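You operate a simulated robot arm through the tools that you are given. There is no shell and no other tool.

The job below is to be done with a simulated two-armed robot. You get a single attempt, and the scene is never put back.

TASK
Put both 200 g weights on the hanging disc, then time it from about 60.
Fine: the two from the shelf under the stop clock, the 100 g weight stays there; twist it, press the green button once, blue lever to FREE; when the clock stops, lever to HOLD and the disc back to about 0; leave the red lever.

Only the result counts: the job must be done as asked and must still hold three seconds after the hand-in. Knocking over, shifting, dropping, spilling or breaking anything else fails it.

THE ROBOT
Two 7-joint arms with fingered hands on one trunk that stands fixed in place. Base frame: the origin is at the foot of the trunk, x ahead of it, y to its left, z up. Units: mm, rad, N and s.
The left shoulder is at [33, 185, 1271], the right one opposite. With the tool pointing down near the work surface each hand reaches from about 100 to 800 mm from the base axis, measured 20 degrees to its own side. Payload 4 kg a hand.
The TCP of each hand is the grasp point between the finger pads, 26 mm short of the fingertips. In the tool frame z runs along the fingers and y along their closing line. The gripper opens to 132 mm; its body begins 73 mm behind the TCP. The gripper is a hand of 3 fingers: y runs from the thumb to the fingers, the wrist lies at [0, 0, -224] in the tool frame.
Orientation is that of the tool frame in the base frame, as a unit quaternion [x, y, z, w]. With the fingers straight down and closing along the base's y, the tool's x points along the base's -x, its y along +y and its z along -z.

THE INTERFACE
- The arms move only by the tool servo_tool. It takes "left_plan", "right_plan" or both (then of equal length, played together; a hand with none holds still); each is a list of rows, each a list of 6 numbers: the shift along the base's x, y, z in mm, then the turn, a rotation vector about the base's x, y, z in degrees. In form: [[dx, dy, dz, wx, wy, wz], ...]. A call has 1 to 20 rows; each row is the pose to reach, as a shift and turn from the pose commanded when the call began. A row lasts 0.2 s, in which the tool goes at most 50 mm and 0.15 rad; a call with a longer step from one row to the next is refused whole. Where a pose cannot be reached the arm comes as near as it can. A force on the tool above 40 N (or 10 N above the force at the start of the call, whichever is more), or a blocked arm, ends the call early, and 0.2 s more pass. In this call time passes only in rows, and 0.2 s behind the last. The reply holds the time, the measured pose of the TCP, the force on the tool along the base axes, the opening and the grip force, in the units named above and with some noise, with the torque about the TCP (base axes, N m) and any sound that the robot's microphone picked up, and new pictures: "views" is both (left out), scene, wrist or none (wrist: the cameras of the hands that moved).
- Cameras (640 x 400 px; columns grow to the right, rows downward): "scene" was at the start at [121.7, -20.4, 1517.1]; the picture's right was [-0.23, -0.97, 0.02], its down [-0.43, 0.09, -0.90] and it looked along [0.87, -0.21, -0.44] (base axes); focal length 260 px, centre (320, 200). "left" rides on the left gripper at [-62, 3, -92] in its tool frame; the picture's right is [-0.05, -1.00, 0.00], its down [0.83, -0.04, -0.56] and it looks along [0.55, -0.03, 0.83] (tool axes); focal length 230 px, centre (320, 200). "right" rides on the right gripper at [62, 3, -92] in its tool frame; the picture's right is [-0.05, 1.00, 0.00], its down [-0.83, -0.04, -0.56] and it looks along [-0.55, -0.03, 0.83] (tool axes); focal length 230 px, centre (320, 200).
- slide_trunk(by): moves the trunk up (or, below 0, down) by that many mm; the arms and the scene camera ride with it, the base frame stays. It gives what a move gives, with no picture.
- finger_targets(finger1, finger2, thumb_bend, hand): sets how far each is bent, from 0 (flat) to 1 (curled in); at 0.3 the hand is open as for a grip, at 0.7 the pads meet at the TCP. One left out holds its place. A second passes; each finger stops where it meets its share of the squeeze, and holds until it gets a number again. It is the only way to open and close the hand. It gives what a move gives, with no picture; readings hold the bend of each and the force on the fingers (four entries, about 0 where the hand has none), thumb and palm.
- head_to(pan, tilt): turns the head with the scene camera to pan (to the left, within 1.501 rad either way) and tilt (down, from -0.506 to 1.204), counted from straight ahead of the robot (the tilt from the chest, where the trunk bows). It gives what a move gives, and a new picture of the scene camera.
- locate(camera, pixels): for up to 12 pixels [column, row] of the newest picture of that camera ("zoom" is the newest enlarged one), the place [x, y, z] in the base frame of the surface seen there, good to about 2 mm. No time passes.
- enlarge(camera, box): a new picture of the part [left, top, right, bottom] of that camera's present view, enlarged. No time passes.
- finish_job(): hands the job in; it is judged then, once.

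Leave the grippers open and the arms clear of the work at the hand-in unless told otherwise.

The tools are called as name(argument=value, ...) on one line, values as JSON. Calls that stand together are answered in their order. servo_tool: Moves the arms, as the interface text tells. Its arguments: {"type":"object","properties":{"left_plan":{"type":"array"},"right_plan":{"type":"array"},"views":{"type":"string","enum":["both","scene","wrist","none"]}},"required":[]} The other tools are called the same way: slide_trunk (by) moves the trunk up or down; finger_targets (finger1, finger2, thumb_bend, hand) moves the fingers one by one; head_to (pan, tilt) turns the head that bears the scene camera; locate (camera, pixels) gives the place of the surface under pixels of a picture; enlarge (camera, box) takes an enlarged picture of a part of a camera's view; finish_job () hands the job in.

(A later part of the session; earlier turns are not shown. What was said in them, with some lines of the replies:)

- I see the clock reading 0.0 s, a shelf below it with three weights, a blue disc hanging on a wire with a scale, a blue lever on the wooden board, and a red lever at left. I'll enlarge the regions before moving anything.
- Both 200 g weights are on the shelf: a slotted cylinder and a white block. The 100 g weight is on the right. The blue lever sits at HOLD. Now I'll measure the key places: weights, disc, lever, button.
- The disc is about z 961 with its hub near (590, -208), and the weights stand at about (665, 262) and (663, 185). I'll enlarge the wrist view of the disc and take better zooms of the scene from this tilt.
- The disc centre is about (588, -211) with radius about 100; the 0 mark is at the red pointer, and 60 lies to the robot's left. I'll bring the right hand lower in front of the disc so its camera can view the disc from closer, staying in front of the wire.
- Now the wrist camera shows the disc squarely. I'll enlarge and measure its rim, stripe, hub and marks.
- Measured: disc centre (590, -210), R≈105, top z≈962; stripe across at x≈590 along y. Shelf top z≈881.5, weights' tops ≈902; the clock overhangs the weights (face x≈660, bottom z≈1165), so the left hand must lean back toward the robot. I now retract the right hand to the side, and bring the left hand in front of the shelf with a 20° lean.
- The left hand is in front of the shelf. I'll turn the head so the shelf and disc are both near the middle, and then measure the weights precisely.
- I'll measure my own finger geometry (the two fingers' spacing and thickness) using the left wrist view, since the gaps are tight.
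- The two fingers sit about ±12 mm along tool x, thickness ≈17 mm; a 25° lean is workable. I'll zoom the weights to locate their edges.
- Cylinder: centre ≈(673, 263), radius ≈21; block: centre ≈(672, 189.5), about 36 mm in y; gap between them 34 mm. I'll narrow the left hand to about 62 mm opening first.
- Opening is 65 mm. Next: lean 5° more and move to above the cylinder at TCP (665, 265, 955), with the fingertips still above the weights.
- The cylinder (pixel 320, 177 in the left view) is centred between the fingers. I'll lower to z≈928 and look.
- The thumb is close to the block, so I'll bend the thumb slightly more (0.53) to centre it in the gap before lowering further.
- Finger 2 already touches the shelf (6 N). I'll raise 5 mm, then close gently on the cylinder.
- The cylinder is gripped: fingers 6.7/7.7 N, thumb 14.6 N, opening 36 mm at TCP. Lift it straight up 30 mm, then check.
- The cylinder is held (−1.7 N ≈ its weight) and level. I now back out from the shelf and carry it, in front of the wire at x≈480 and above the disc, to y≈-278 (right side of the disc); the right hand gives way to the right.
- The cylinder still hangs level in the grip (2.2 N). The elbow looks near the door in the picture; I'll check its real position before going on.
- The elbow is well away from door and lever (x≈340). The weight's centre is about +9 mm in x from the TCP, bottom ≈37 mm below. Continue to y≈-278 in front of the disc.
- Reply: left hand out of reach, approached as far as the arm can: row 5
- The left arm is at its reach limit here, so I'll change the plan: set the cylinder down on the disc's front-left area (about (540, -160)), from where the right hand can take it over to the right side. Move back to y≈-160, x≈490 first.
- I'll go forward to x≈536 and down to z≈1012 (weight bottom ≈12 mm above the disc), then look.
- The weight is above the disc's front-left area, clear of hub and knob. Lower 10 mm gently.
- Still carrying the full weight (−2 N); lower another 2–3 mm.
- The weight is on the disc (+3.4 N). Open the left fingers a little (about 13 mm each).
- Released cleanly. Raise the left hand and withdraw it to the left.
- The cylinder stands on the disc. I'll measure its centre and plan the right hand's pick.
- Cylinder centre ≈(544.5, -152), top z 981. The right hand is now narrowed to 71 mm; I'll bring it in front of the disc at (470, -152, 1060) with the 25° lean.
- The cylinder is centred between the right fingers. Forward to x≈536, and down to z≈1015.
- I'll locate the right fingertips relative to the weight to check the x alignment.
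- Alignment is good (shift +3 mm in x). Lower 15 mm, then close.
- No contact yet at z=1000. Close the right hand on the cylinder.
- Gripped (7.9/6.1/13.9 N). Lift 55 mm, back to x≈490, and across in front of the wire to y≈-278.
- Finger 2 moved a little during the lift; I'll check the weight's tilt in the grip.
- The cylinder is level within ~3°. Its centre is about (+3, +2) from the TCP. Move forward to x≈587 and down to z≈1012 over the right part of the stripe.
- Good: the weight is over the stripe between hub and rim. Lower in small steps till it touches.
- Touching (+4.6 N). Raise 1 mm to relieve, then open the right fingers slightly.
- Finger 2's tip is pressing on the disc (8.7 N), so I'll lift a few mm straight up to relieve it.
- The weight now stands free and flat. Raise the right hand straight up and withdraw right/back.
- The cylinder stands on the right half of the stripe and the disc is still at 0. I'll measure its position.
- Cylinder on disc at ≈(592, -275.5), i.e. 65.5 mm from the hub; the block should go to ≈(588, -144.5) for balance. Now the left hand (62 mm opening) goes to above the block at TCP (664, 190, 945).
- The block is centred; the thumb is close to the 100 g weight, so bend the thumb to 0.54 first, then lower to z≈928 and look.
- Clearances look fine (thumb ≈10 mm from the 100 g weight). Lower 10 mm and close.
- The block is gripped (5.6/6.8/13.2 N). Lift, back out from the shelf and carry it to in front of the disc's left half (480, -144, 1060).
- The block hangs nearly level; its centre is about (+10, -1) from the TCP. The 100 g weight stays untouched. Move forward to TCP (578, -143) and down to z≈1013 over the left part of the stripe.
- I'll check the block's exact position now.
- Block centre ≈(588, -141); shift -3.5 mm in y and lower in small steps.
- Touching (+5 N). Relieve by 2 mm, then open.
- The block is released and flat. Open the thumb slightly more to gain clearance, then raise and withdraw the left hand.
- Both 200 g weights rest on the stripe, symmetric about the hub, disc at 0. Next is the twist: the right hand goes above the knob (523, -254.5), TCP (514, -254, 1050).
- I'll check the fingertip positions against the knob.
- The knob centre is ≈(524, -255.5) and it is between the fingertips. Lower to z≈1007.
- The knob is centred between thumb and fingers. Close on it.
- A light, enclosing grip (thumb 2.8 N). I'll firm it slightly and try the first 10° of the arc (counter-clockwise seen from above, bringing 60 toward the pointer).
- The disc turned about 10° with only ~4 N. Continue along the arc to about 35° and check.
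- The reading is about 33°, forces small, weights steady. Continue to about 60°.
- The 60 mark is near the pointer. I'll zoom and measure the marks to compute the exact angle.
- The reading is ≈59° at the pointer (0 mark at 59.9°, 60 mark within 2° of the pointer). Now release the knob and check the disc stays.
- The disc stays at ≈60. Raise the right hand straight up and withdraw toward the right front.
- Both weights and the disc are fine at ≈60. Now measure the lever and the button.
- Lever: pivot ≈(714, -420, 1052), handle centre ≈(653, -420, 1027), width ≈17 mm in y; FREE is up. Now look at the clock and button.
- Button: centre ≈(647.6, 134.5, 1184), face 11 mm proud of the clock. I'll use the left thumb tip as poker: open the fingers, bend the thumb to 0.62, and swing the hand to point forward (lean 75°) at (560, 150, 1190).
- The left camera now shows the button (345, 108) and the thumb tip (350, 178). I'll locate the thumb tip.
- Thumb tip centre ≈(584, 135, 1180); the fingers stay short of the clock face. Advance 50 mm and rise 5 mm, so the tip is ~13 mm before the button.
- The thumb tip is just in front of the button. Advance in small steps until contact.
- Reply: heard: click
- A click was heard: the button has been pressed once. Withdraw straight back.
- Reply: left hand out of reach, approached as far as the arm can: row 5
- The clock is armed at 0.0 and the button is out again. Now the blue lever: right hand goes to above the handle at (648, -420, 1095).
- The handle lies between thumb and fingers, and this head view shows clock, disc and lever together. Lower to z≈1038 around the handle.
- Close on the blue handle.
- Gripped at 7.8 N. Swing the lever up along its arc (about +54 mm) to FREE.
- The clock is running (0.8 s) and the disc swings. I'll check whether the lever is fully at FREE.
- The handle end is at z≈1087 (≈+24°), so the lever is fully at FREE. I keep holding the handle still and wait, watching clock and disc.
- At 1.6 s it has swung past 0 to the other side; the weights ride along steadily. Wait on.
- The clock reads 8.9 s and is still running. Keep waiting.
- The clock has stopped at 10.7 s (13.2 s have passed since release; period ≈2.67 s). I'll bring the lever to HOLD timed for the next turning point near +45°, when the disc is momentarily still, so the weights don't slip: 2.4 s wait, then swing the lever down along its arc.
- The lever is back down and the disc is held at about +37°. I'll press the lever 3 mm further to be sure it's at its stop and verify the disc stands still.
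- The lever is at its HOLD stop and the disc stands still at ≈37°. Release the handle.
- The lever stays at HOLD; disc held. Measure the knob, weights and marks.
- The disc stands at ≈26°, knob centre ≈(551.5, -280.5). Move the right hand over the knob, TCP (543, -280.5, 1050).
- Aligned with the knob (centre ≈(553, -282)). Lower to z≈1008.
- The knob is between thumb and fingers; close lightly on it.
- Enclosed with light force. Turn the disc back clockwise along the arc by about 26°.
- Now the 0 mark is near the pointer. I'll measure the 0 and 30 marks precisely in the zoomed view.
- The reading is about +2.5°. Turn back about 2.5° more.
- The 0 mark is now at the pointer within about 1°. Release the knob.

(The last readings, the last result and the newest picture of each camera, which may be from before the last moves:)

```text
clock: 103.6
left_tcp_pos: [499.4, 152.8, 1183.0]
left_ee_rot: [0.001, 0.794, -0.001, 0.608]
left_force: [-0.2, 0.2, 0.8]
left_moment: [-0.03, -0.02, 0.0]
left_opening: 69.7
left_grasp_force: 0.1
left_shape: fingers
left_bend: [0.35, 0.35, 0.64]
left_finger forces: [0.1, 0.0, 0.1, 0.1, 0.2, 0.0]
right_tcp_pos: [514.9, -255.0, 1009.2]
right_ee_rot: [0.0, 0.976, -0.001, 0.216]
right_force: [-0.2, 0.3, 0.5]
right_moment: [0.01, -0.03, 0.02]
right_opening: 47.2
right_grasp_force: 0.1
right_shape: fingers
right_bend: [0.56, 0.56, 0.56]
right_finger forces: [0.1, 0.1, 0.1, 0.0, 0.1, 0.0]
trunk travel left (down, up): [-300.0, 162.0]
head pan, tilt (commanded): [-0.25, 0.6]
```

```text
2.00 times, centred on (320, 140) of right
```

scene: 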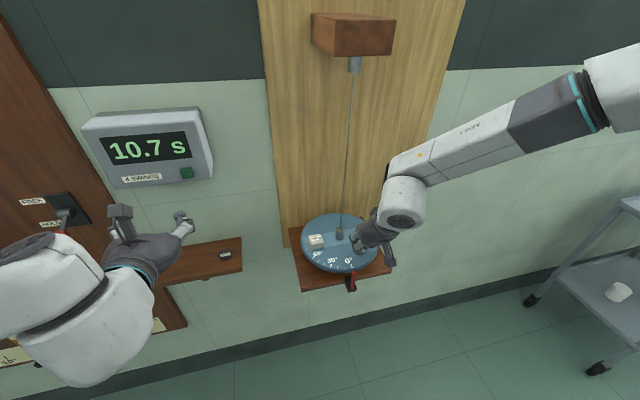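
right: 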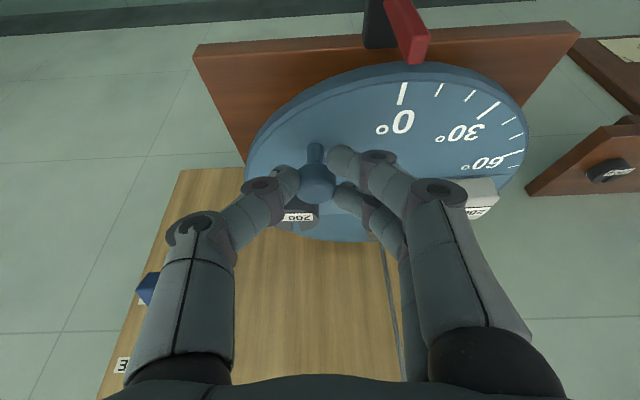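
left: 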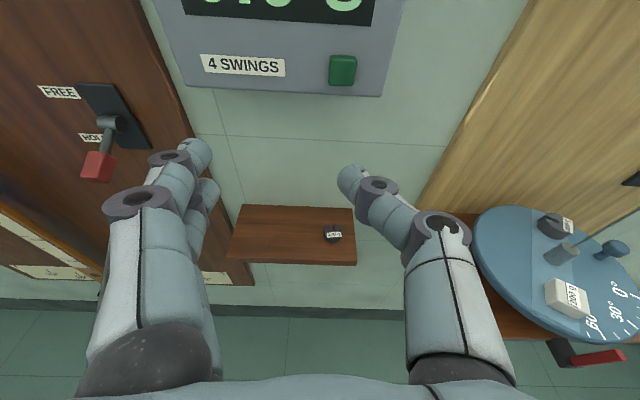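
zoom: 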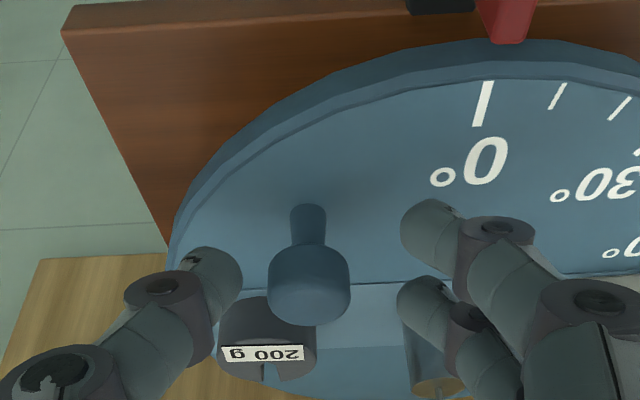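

The disc stays at 0. Raise the right hand straight up and withdraw, well clear; also open the right hand afterwards.

servo_tool(right_plan=[[0, 0, 12, 0, 0, 0], [0, 0, 30, 0, 0, 0], [-8, -3, 55, 0, 0, 0], [-30, -15, 80, 0, 0, 0], [-55, -40, 105, 0, 0, 0], [-75, -75, 130, 0, 0, 0], [-90, -110, 155, 0, 0, 0], [-95, -145, 180, 0, 0, 0]], views="both")

enlarge(camera="scene", box=[290, 190, 410, 290])

locate(camera="zoom", pixels=[[327, 303], [325, 297], [247, 304], [178, 268], [336, 326], [374, 150], [190, 195]])

```text
clock: 105.4
left_tcp_pos: [497.8, 153.2, 1183.2]
left_ee_rot: [0.0, 0.794, 0.001, 0.608]
left_force: [-0.4, -0.2, 0.1]
left_moment: [-0.01, 0.02, -0.01]
left_opening: 69.7
left_grasp_force: 0.0
left_shape: fingers
left_bend: [0.35, 0.35, 0.64]
left_finger forces: [0.1, 0.0, 0.0, 0.0, 0.1, 0.0]
right_tcp_pos: [419.9, -400.6, 1187.6]
right_ee_rot: [-0.001, 0.976, 0.001, 0.217]
right_force: [-0.2, -0.3, -0.5]
right_moment: [-0.01, 0.03, 0.0]
right_opening: 47.2
right_grasp_force: 0.1
right_shape: fingers
right_bend: [0.56, 0.56, 0.56]
right_finger forces: [0.0, 0.0, 0.0, 0.0, 0.0, 0.0]
trunk travel left (down, up): [-300.0, 162.0]
head pan, tilt (commanded): [-0.25, 0.6]
```

scene: 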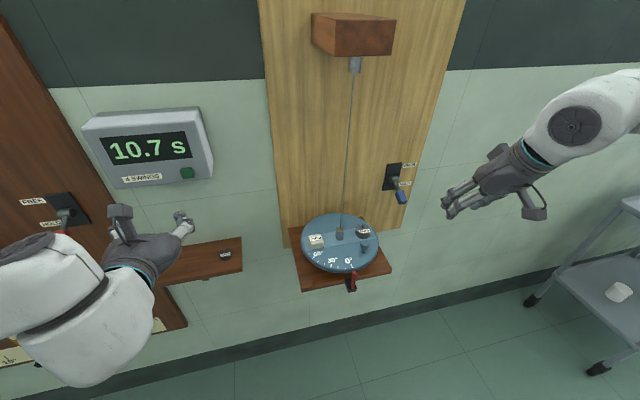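
right: 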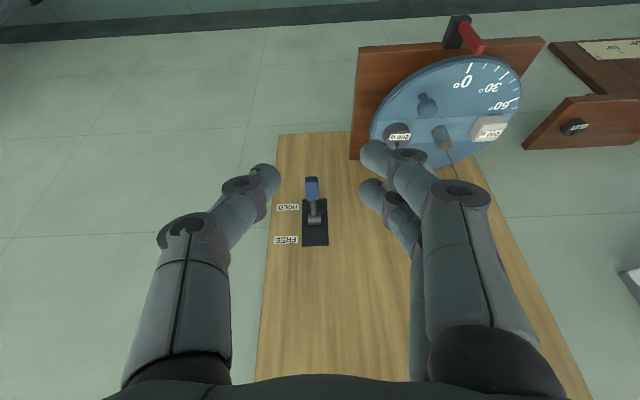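

```text
4.00 times, centred on (350, 240) of scene
```

zoom: 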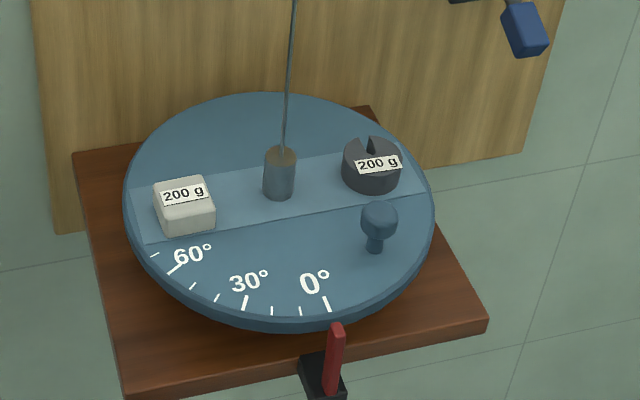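

```text
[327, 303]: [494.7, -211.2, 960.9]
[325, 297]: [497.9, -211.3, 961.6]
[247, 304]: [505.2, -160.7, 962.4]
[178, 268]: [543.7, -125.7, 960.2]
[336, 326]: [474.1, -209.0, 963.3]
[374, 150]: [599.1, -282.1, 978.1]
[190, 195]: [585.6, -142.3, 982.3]
```

Disc reads ≈0.7°, both weights stand on it, lever at HOLD, clock at 10.7 s. Now move both arms back to clear positions near their start.

servo_tool(left_plan=[[-8, -6, -5, 0, 8, 0], [-16, -12, -12, 0, 16, 0], [-25, -18, -22, 0, 24, 0], [-35, -24, -35, 0, 32, 0], [-45, -30, -48, 0, 40, 0], [-55, -36, -60, 0, 46, 0], [-60, -42, -72, 0, 50, 0], [-60, -42, -40, 0, 50, 0], [-62, -42, 5, 0, 55, 0], [-65, -42, 50, 0, 60, 0], [-70, -42, 95, 0, 65, 0], [-75, -42, 140, 0, 70, 0]], right_plan=[[0, 0, 15, 0, 2, 0], [0, 0, 30, 0, 4, 0], [0, 0, 45, 0, 6, 0], [0, 0, 60, 0, 8, 0], [0, 0, 75, 0, 10, 0], [0, 0, 90, 0, 12, 0], [0, 0, 105, 0, 14, 0], [0, 0, 120, 0, 16, 0], [0, 0, 135, 0, 18, 0], [0, 0, 150, 0, 20, 0], [0, 0, 165, 0, 22, 0], [0, 0, 180, 0, 25, 0]], views="both")

finger_targets(hand="left", finger1=0.3, finger2=0.3, thumb_bend=0.3)

finger_targets(hand="right", finger1=0.3, finger2=0.3, thumb_bend=0.3)

head_to(pan=-0.05, tilt=0.6)

```text
clock: 108.0
left_tcp_pos: [423.5, 110.4, 1322.5]
left_ee_rot: [0.0, 0.999, 0.001, 0.043]
left_force: [-0.3, 0.2, 0.3]
left_moment: [0.0, -0.01, -0.03]
left_opening: 69.8
left_grasp_force: 0.0
left_shape: fingers
left_bend: [0.35, 0.35, 0.64]
left_finger forces: [0.0, 0.1, 0.1, 0.1, 0.0, 0.1]
right_tcp_pos: [418.2, -398.1, 1367.7]
right_ee_rot: [0.001, 1.0, 0.0, -0.001]
right_force: [-0.2, 0.2, 0.4]
right_moment: [0.0, -0.03, -0.01]
right_opening: 47.1
right_grasp_force: 0.0
right_shape: fingers
right_bend: [0.56, 0.56, 0.56]
right_finger forces: [0.0, 0.1, 0.1, 0.0, 0.0, 0.0]
trunk travel left (down, up): [-300.0, 162.0]
head pan, tilt (commanded): [-0.25, 0.6]
```

scene: 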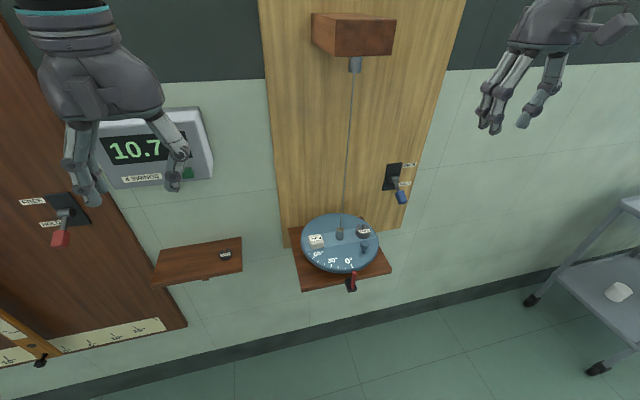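
right: 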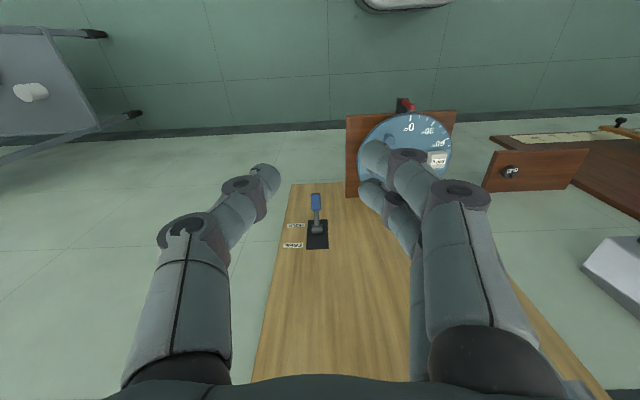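
left: 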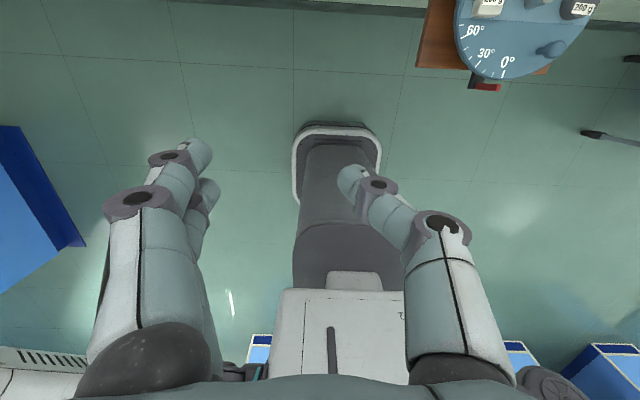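

```text
clock: 109.0
left_tcp_pos: [424.2, 110.3, 1323.1]
left_ee_rot: [0.0, 0.999, 0.0, 0.044]
left_force: [-0.4, -0.1, -0.3]
left_moment: [0.02, 0.01, 0.0]
left_opening: 134.1
left_grasp_force: 0.0
left_shape: fingers
left_bend: [0.3, 0.3, 0.3]
left_finger forces: [0.1, 0.1, 0.0, 0.1, 0.0, 0.0]
right_tcp_pos: [417.8, -398.4, 1369.1]
right_ee_rot: [0.0, 1.0, 0.0, 0.0]
right_force: [-0.8, -0.4, -0.8]
right_moment: [-0.01, 0.03, 0.01]
right_opening: 47.4
right_grasp_force: 0.0
right_shape: fingers
right_bend: [0.56, 0.56, 0.56]
right_finger forces: [0.1, 0.1, 0.0, 0.0, 0.0, 0.1]
trunk travel left (down, up): [-300.0, 162.0]
head pan, tilt (commanded): [-0.25, 0.6]
```

```text
clock: 110.0
left_tcp_pos: [424.1, 110.0, 1322.4]
left_ee_rot: [0.0, 0.999, 0.0, 0.043]
left_force: [0.7, 0.1, 0.2]
left_moment: [0.03, 0.01, -0.01]
left_opening: 134.0
left_grasp_force: 0.1
left_shape: fingers
left_bend: [0.3, 0.3, 0.3]
left_finger forces: [0.0, 0.0, 0.0, 0.0, 0.1, 0.0]
right_tcp_pos: [419.0, -399.3, 1368.4]
right_ee_rot: [0.0, 1.0, -0.001, 0.0]
right_force: [0.3, -0.7, 0.2]
right_moment: [0.01, 0.0, 0.02]
right_opening: 133.9
right_grasp_force: 0.1
right_shape: fingers
right_bend: [0.3, 0.3, 0.3]
right_finger forces: [0.0, 0.0, 0.0, 0.0, 0.0, 0.1]
trunk travel left (down, up): [-300.0, 162.0]
head pan, tilt (commanded): [-0.25, 0.6]
```

```text
clock: 110.7
left_tcp_pos: [425.3, 108.9, 1322.5]
left_ee_rot: [0.0, 0.999, 0.0, 0.044]
left_force: [0.1, 0.1, 0.2]
left_moment: [0.02, -0.02, -0.01]
left_opening: 134.0
left_grasp_force: 0.1
left_shape: fingers
left_bend: [0.3, 0.3, 0.3]
left_finger forces: [0.1, 0.1, 0.0, 0.0, 0.0, 0.1]
right_tcp_pos: [418.5, -397.8, 1368.3]
right_ee_rot: [0.001, 1.0, 0.0, 0.0]
right_force: [-0.1, 0.1, -0.3]
right_moment: [-0.01, -0.02, -0.02]
right_opening: 133.8
right_grasp_force: 0.1
right_shape: fingers
right_bend: [0.3, 0.3, 0.3]
right_finger forces: [0.0, 0.0, 0.0, 0.0, 0.1, 0.1]
trunk travel left (down, up): [-300.0, 162.0]
head pan, tilt (commanded): [-0.051, 0.6]
```

scene: 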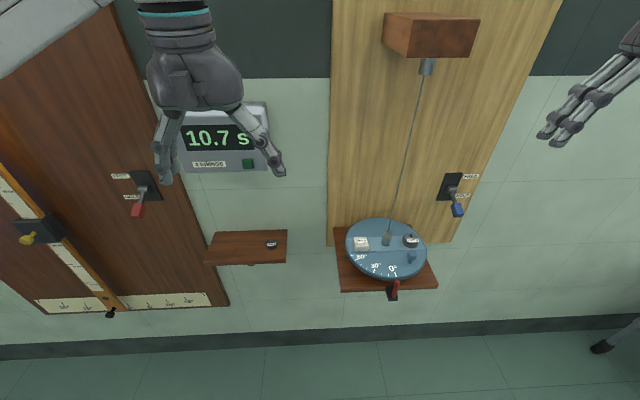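

A final look at disc, levers and clock before handing in.

enlarge(camera="scene", box=[325, 200, 455, 305])

enlarge(camera="scene", box=[100, 80, 300, 280])

enlarge(camera="scene", box=[420, 155, 500, 225])

```text
3.81 times, centred on (390, 252) of scene
```

zoom: 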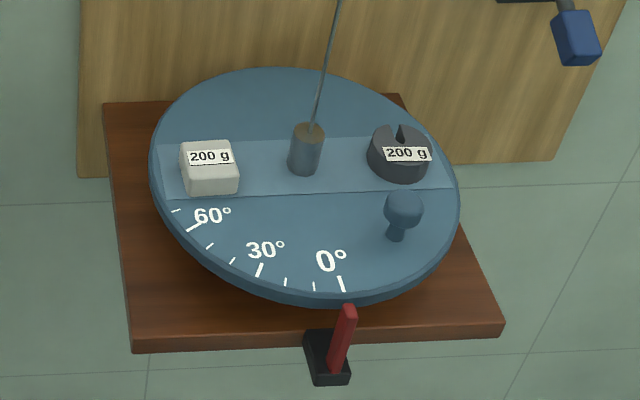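

```text
2.00 times, centred on (200, 180) of scene
```

zoom: 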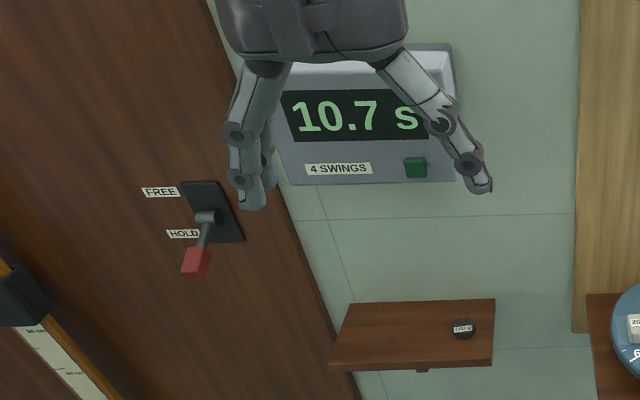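

```text
5.71 times, centred on (460, 190) of scene
```

zoom: 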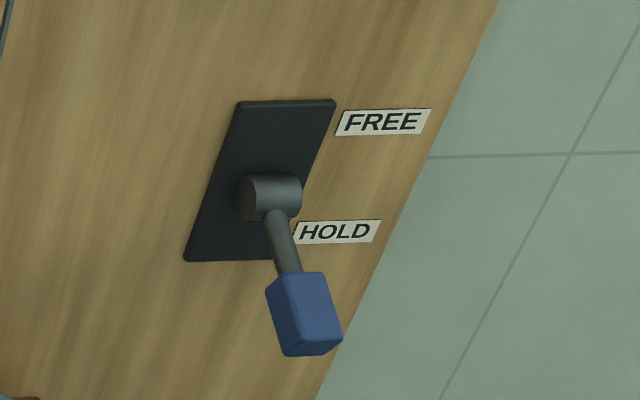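

Everything is in order. Both 200 g weights are on the disc, which is held at about 0. The clock has stopped at 10.7 s and the blue lever is at HOLD. The red lever and the 100 g weight are untouched, the grippers are open and the arms are clear. Handing in.

finish_job()

```text
The job is handed in.
```

The job is done and handed in: both 200 g weights are on the disc, and the clock timed 4 swings at **10.7 s**.

- **Weights:** the two 200 g weights sit on opposite sides of the hub, each about 65 mm out. The 100 g weight stayed on the shelf.
- **Start of the run:** I twisted the disc to about 59–60°, pressed the green button once (one click heard), and moved the blue lever to FREE.
- **End of the run:** the clock had already stopped when I checked it, about 2.5 s later. I waited about 3 s more for the disc to reach a turning point before moving the lever to HOLD, so the weights would not slide. It held at about 26°, and I turned it back to within about 1° of 0.
- **Everything else:** the red lever was not touched. Both grippers are open and the arms are clear.

The left arm could not reach the right side of the disc. I set the slotted weight down on the disc first, and the right hand moved it into place.
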